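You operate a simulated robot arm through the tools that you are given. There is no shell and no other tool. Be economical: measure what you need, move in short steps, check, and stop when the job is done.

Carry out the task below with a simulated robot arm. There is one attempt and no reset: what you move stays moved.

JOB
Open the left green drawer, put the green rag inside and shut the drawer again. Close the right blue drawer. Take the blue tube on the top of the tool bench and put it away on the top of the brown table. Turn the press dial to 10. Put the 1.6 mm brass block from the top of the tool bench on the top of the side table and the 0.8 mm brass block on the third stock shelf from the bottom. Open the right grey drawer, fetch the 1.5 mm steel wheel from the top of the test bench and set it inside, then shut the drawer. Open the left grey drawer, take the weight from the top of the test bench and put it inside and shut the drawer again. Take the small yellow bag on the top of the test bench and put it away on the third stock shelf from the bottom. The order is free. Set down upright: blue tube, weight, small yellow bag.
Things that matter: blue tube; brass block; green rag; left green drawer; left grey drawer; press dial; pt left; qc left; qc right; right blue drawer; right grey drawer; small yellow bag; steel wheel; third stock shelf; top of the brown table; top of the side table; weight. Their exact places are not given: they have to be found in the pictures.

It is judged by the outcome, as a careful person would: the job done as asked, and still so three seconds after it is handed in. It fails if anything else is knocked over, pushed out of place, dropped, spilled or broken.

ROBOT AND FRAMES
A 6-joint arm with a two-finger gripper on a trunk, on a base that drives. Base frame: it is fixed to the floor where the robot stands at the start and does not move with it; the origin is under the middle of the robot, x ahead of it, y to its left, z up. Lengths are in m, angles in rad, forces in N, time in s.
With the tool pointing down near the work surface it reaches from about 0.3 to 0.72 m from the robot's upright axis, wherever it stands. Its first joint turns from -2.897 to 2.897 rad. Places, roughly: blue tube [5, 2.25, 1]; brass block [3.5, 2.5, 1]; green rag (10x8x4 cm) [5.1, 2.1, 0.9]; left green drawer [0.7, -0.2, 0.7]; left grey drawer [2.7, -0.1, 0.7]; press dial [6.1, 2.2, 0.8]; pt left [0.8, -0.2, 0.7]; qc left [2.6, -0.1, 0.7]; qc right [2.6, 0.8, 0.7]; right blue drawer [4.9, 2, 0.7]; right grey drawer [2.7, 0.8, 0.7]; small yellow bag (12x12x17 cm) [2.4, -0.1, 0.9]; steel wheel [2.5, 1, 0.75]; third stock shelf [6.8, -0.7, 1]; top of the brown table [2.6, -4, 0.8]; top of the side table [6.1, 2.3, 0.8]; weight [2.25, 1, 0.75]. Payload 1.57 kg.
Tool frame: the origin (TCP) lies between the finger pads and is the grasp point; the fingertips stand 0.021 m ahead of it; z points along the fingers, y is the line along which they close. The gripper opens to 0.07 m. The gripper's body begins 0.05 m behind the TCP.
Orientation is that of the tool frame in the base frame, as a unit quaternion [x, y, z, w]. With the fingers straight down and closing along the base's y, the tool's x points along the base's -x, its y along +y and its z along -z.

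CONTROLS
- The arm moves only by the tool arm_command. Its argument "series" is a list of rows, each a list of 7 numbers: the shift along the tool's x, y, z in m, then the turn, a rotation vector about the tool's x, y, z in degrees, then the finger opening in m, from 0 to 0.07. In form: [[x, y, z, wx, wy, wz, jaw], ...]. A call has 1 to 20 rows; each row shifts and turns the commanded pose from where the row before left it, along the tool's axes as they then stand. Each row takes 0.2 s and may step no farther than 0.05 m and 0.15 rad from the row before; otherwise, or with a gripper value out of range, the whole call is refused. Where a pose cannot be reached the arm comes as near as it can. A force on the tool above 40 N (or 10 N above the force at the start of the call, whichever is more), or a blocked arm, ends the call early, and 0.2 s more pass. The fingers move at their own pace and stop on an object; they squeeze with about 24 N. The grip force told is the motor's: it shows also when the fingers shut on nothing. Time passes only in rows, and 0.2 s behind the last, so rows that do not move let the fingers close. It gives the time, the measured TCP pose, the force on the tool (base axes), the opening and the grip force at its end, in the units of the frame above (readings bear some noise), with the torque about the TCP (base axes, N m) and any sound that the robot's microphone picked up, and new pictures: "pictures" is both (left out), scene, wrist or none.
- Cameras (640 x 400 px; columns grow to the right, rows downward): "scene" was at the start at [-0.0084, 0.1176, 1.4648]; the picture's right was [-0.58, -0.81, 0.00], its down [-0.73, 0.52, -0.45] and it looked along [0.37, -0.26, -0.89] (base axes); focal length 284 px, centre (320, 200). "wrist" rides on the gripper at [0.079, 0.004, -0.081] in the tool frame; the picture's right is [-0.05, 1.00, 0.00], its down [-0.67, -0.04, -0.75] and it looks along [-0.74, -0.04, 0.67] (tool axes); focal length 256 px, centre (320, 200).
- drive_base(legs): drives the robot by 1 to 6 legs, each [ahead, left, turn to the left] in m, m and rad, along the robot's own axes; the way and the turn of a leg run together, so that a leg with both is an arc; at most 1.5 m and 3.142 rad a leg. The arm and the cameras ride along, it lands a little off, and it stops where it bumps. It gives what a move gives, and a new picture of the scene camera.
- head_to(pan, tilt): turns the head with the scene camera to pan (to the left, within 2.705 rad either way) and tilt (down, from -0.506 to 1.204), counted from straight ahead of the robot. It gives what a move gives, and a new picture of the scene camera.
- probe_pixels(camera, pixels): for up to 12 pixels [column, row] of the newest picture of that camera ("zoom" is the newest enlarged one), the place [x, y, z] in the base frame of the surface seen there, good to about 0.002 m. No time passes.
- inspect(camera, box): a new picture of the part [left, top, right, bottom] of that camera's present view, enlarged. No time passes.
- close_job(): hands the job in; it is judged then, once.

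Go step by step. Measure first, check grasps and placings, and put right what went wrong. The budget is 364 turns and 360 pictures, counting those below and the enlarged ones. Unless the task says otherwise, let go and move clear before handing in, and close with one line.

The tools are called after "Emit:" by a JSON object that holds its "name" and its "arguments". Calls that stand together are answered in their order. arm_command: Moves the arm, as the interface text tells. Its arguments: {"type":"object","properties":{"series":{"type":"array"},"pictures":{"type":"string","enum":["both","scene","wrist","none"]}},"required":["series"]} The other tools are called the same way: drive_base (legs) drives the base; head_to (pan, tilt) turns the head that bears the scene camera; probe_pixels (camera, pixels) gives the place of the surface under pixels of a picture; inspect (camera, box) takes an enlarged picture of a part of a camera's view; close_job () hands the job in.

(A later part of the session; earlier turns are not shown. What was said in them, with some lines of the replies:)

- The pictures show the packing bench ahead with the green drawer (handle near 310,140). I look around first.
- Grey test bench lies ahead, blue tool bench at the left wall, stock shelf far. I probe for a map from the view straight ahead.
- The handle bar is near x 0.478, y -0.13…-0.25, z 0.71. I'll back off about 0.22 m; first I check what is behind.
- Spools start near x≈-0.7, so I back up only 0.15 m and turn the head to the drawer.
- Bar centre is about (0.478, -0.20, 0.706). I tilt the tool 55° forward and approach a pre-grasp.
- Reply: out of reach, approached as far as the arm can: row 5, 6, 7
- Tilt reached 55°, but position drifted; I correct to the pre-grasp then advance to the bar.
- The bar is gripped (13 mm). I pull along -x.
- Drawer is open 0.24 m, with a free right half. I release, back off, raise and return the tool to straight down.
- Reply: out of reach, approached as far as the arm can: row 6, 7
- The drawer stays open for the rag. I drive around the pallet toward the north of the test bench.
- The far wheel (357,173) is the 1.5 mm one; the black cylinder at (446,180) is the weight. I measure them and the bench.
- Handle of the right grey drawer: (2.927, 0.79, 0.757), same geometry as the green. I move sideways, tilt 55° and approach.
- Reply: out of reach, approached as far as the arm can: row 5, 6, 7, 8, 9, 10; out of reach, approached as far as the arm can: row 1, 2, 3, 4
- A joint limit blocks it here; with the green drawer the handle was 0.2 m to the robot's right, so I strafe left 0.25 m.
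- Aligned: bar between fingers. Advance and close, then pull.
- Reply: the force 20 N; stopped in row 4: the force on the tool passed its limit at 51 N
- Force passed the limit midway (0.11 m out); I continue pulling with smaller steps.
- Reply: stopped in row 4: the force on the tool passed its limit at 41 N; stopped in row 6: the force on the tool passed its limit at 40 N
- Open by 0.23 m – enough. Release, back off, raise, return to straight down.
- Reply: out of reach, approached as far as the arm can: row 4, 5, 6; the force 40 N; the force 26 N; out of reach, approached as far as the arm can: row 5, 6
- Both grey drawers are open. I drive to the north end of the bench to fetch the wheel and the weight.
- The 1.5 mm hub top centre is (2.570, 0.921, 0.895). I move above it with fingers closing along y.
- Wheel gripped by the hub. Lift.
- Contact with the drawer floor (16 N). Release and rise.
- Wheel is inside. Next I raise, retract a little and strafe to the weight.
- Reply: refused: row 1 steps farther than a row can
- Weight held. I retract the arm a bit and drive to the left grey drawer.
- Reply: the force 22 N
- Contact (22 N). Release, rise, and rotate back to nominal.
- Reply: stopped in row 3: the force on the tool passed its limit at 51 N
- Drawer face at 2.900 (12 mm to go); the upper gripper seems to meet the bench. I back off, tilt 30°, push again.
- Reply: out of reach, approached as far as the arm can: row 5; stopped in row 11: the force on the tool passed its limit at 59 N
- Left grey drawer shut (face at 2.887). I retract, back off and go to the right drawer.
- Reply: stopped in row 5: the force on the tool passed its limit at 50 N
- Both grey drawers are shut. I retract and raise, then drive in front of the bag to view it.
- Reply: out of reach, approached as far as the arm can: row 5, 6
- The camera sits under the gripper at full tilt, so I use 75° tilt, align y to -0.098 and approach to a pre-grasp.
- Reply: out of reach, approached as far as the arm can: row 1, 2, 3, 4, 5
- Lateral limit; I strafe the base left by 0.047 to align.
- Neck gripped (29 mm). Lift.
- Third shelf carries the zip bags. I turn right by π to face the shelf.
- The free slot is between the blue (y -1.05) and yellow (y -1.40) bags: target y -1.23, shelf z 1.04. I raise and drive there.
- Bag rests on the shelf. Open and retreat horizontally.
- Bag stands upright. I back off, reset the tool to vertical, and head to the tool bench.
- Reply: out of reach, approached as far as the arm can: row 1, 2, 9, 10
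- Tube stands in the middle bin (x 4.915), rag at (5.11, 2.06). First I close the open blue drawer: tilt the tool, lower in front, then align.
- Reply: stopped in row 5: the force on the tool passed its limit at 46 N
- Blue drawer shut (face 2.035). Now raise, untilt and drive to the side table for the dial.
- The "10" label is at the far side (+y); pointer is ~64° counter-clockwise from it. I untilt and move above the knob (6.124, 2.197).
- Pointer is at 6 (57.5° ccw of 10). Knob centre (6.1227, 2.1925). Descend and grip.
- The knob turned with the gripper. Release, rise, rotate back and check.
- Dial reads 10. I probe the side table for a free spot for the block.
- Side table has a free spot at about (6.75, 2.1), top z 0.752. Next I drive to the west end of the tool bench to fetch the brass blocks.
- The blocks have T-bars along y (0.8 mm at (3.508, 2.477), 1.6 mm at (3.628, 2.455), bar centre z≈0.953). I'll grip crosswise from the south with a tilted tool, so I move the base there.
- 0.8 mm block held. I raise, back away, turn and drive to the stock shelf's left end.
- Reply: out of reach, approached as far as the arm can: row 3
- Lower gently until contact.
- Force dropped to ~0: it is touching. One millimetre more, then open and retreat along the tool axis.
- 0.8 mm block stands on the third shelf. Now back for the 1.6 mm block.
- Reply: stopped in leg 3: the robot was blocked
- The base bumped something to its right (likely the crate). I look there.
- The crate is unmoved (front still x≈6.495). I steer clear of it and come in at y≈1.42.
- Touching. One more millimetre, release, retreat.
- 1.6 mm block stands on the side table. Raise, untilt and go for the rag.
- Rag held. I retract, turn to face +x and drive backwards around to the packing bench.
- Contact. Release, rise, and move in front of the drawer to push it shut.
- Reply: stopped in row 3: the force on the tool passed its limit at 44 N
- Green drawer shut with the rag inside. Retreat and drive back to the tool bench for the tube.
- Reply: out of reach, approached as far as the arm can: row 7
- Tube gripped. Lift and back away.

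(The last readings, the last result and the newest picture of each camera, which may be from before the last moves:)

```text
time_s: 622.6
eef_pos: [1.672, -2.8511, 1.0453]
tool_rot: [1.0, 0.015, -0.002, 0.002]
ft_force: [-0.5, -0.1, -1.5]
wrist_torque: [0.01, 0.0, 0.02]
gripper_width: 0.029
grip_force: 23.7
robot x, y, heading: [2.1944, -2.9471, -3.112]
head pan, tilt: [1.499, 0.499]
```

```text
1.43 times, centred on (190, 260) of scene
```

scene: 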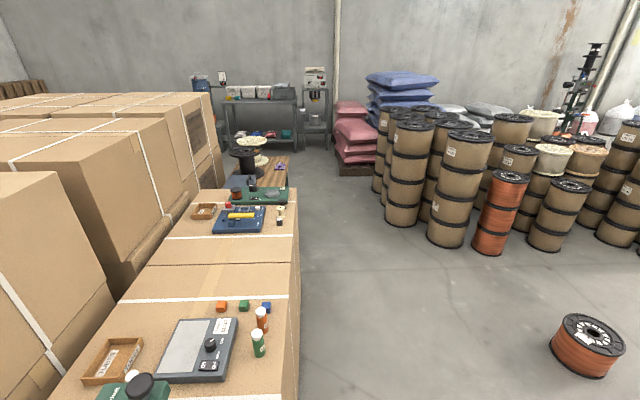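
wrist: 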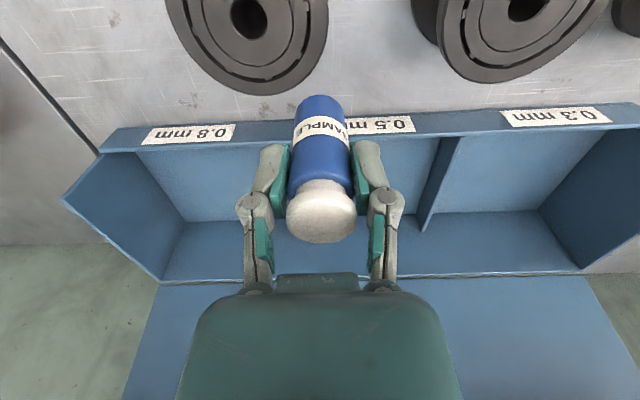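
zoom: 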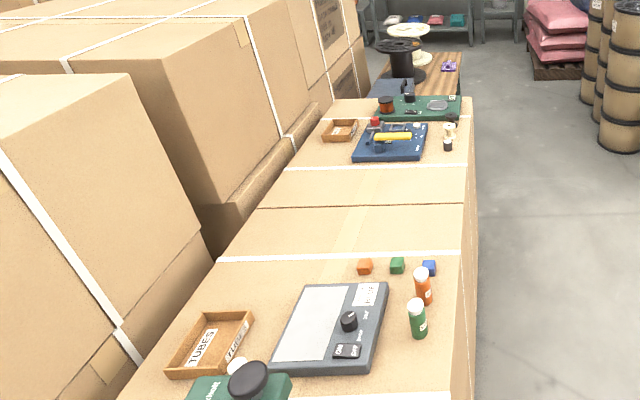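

Emit:
{"name": "probe_pixels", "arguments": {"camera": "scene", "pixels": [[405, 222], [445, 243], [488, 252], [550, 345], [590, 372], [380, 190]]}}

Emit:
{"name": "probe_pixels", "arguments": {"camera": "zoom", "pixels": [[400, 168], [380, 206], [300, 256], [430, 230], [430, 188], [365, 265], [428, 268], [390, 155]]}}

```text
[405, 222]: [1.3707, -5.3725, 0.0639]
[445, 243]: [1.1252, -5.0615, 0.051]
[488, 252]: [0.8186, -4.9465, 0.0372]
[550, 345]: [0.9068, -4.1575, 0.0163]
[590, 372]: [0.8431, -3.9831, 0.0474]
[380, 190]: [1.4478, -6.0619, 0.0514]
```

```text
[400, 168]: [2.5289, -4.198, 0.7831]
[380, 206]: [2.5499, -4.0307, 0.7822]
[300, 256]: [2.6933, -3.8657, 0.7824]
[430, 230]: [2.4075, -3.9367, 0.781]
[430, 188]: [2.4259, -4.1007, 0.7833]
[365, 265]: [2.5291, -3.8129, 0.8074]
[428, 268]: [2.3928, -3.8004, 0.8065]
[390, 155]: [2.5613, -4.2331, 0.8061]
```

Emit:
{"name": "drive_base", "arguments": {"legs": [[0.37, 0, -0.03], [0, 1.0, 0], [0, 0, 1.571], [0, 0, 1.571]]}}

Emit:
{"name": "head_to", "arguments": {"pan": 0.0, "tilt": 0.8}}

```text
time_s: 637.4
eef_pos: [2.3242, -4.0919, 1.0452]
tool_rot: [0.022, 1.0, 0.001, 0.001]
ft_force: [-0.3, 0.2, -0.8]
wrist_torque: [-0.05, -0.02, 0.0]
gripper_width: 0.0288
grip_force: 24.4
robot x, y, heading: [1.8157, -3.9579, -0.043]
head pan, tilt: [1.499, 0.499]
```

scene: 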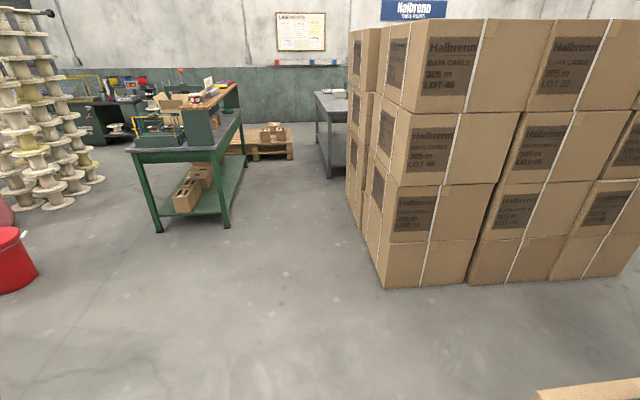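

```text
time_s: 639.0
eef_pos: [2.3234, -4.0917, 1.0465]
tool_rot: [0.021, 1.0, 0.0, 0.002]
ft_force: [-0.6, -0.2, 0.0]
wrist_torque: [-0.02, 0.02, 0.0]
gripper_width: 0.0288
grip_force: 24.0
robot x, y, heading: [1.8125, -3.9603, -0.038]
head pan, tilt: [0.0, 0.799]
```

scene: 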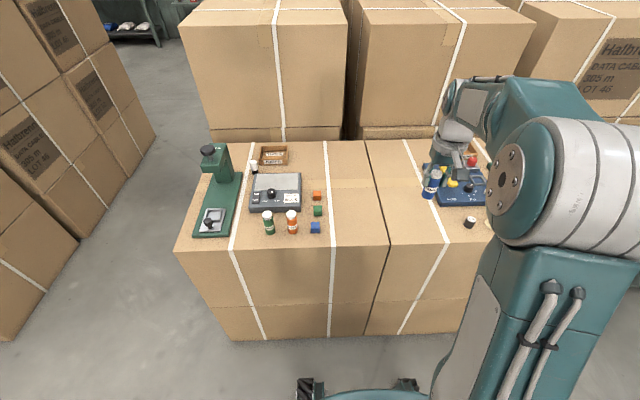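

The brown (cardboard) table top is free near (2.46, -3.95). I move over it and lower.

Emit:
{"name": "arm_command", "arguments": {"series": [[-0.0262, 0.0296, 0, 0, 0, 0, 0], [-0.0262, 0.0296, 0, 0, 0, 0, 0], [-0.0262, 0.0296, 0, 0, 0, 0, 0], [-0.0262, 0.0296, 0, 0, 0, 0, 0], [-0.0262, 0.0296, 0, 0, 0, 0, 0], [0, 0, 0.04, 0, 0, 0, 0], [0, 0, 0.04, 0, 0, 0, 0], [0, 0, 0.04, 0, 0, 0, 0], [0, 0, 0.04, 0, 0, 0, 0], [0, 0, 0.025, 0, 0, 0, 0]]}}

```text
time_s: 641.2
eef_pos: [2.4626, -3.9497, 0.859]
tool_rot: [0.021, 1.0, 0.0, 0.001]
ft_force: [-0.4, 0.1, -0.7]
wrist_torque: [0.05, 0.02, 0.05]
gripper_width: 0.0288
grip_force: 23.5
robot x, y, heading: [1.8128, -3.9592, -0.038]
head pan, tilt: [0.0, 0.799]
```

scene: 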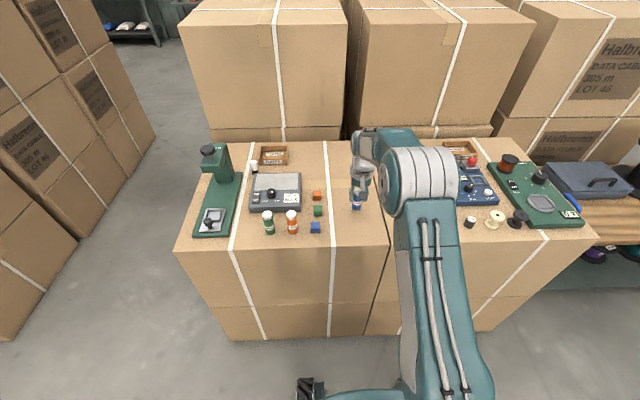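
wrist: 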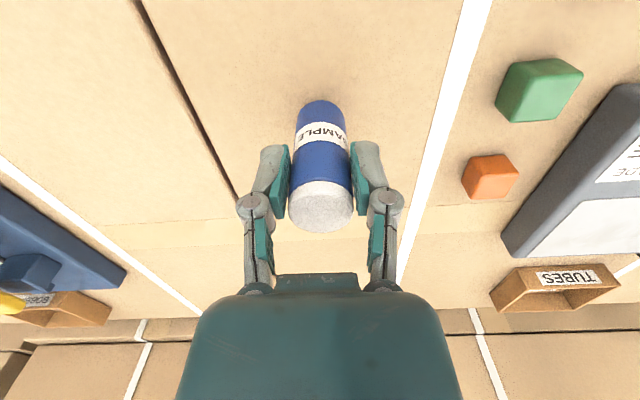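

Emit:
{"name": "arm_command", "arguments": {"series": [[0, 0, 0.006, 0, 0, 0, 0], [0, 0, 0.004, 0, 0, 0, 0]], "pictures": "none"}}

Emit:
{"name": "arm_command", "arguments": {"series": [[0, 0, 0.002, 0, 0, 0, 0], [0, 0, 0.002, 0, 0, 0, 0]], "pictures": "none"}}

Emit:
{"name": "arm_command", "arguments": {"series": [[0, 0, 0.002, 0, 0, 0, 0]], "pictures": "none"}}

```text
time_s: 641.8
eef_pos: [2.4613, -3.9506, 0.8497]
tool_rot: [0.021, 1.0, 0.0, 0.001]
ft_force: [0.2, 0.3, -0.9]
wrist_torque: [-0.03, 0.01, -0.01]
gripper_width: 0.0289
grip_force: 23.5
robot x, y, heading: [1.8135, -3.957, -0.039]
head pan, tilt: [0.0, 0.799]
```

```text
time_s: 642.4
eef_pos: [2.4617, -3.9498, 0.8465]
tool_rot: [0.021, 1.0, 0.0, 0.001]
ft_force: [0.3, 0.3, -1.2]
wrist_torque: [0.01, 0.0, -0.01]
gripper_width: 0.029
grip_force: 24.0
robot x, y, heading: [1.8125, -3.9597, -0.037]
head pan, tilt: [0.0, 0.799]
```

```text
time_s: 642.8
eef_pos: [2.4608, -3.9513, 0.8455]
tool_rot: [0.021, 1.0, 0.001, 0.001]
ft_force: [-0.3, -0.5, -0.4]
wrist_torque: [0.0, -0.03, 0.01]
gripper_width: 0.0289
grip_force: 24.2
robot x, y, heading: [1.8118, -3.9578, -0.038]
head pan, tilt: [0.0, 0.799]
```

Emit:
{"name": "arm_command", "arguments": {"series": [[0, 0, 0.002, 0, 0, 0, 0]], "pictures": "none"}}

Emit:
{"name": "arm_command", "arguments": {"series": [[0, 0, 0.002, 0, 0, 0, 0]], "pictures": "none"}}

```text
time_s: 643.2
eef_pos: [2.4615, -3.9492, 0.8434]
tool_rot: [0.021, 1.0, 0.0, 0.0]
ft_force: [0.2, -0.1, -0.7]
wrist_torque: [-0.01, 0.01, -0.02]
gripper_width: 0.029
grip_force: 24.4
robot x, y, heading: [1.8135, -3.9573, -0.037]
head pan, tilt: [0.0, 0.799]
```

```text
time_s: 643.6
eef_pos: [2.4612, -3.9498, 0.8416]
tool_rot: [0.021, 1.0, 0.0, 0.001]
ft_force: [-0.4, 0.1, -0.9]
wrist_torque: [-0.01, 0.01, 0.01]
gripper_width: 0.0288
grip_force: 24.2
robot x, y, heading: [1.8118, -3.9576, -0.039]
head pan, tilt: [0.0, 0.799]
```

Emit:
{"name": "arm_command", "arguments": {"series": [[0, 0, 0.002, 0, 0, 0, 0]], "pictures": "none"}}

Emit:
{"name": "arm_command", "arguments": {"series": [[0, 0, 0.0015, 0, 0, 0, 0]], "pictures": "wrist"}}

```text
time_s: 644.0
eef_pos: [2.461, -3.9502, 0.8404]
tool_rot: [0.021, 1.0, 0.0, 0.002]
ft_force: [-4.2, -0.8, 9.1]
wrist_torque: [-0.14, 0.23, -0.04]
gripper_width: 0.0289
grip_force: 24.0
robot x, y, heading: [1.8139, -3.9597, -0.037]
head pan, tilt: [0.0, 0.799]
```

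```text
time_s: 644.4
eef_pos: [2.4632, -3.949, 0.84]
tool_rot: [0.021, 1.0, 0.001, 0.003]
ft_force: [-4.7, -1.5, 20.9]
wrist_torque: [-0.04, 0.06, 0.0]
gripper_width: 0.029
grip_force: 23.8
robot x, y, heading: [1.8124, -3.9614, -0.039]
head pan, tilt: [0.0, 0.799]
```

wrist: 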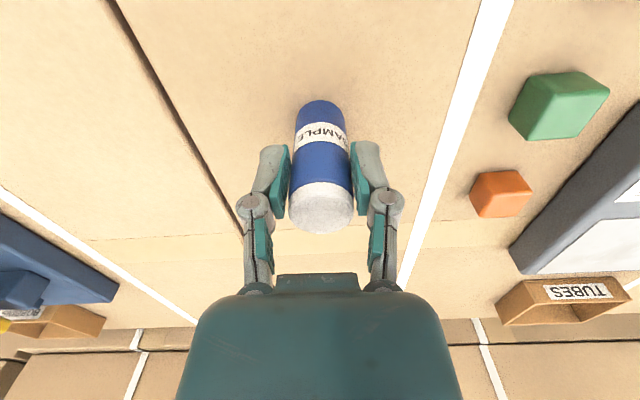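

Firm contact. Ease up 2 mm, release and rise.

Emit:
{"name": "arm_command", "arguments": {"series": [[0, 0, -0.0025, 0, 0, 0, 0], [0, 0, 0, 0, 0, 0, 0.04], [0, 0, 0, 0, 0, 0, 0.05], [0, 0, 0, 0, 0, 0, 0.05], [0, 0, -0.03, 0, 0, 0, 0.05], [0, 0, -0.05, 0, 0, 0, 0.05], [0, 0, -0.05, 0, 0, 0, 0.05], [0.03, 0, -0.04, 0, 0, 0, 0.05], [0.05, 0, 0, 0, 0, 0, 0.05], [0.05, 0, 0, 0, 0, 0, 0.05]]}}

Emit:
{"name": "drive_base", "arguments": {"legs": [[-0.15, 0, 0]]}}

Emit:
{"name": "inspect", "arguments": {"camera": "scene", "box": [220, 120, 500, 260]}}

```text
time_s: 646.6
eef_pos: [2.3316, -3.9435, 1.0089]
tool_rot: [0.021, 1.0, 0.0, 0.001]
ft_force: [1.4, -0.3, -0.6]
wrist_torque: [0.0, 0.01, 0.0]
gripper_width: 0.05
grip_force: 0.1
robot x, y, heading: [1.8137, -3.9609, -0.037]
head pan, tilt: [0.0, 0.799]
```

scene: 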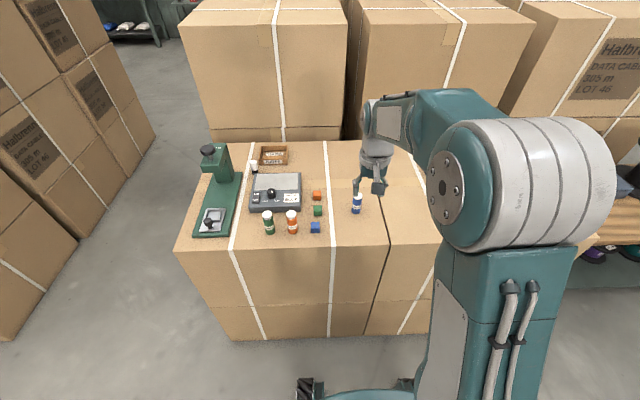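
wrist: 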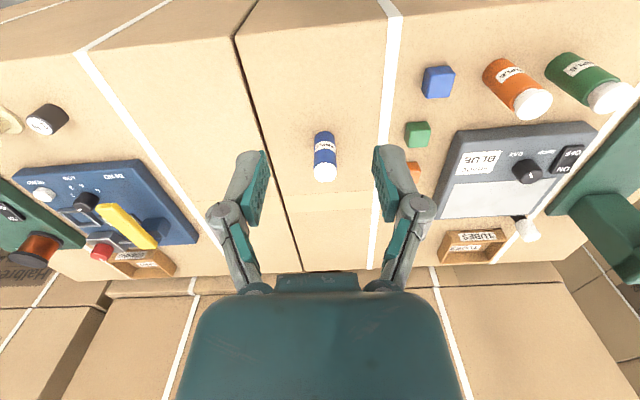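

```text
time_s: 647.9
eef_pos: [2.1828, -3.9369, 1.0087]
tool_rot: [0.021, 1.0, 0.0, 0.001]
ft_force: [0.0, 0.3, 0.8]
wrist_torque: [-0.01, 0.0, 0.01]
gripper_width: 0.05
grip_force: 0.0
robot x, y, heading: [1.6625, -3.9504, -0.043]
head pan, tilt: [0.0, 0.799]
```

scene: 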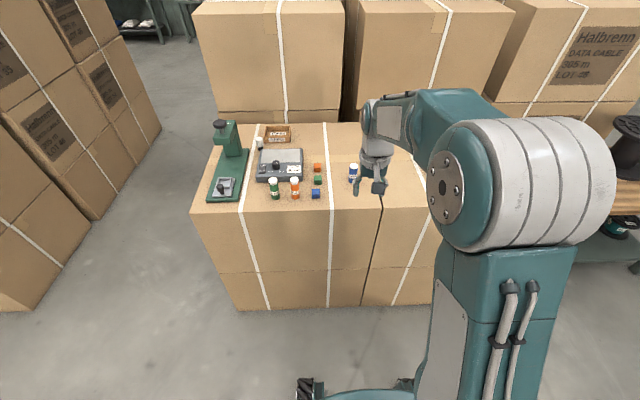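

```text
2.29 times, centred on (360, 190) of scene
```

zoom: 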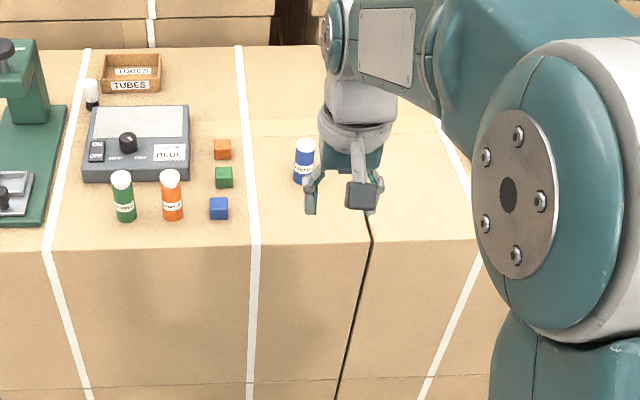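

The tube stands upright on the brown table and the arm is clear, so I hand the job in.

Emit:
{"name": "close_job", "arguments": {}}

```text
The job is handed in.
```

I've finished every item and handed the job in; I don't have the judge's verdict. I took the cardboard-topped stand with the TUBES tray near (2.6, -4) as the brown table and set the blue tube there. The base also touched the crate near the stock shelf once while driving; measured afterwards, the crate had not moved.
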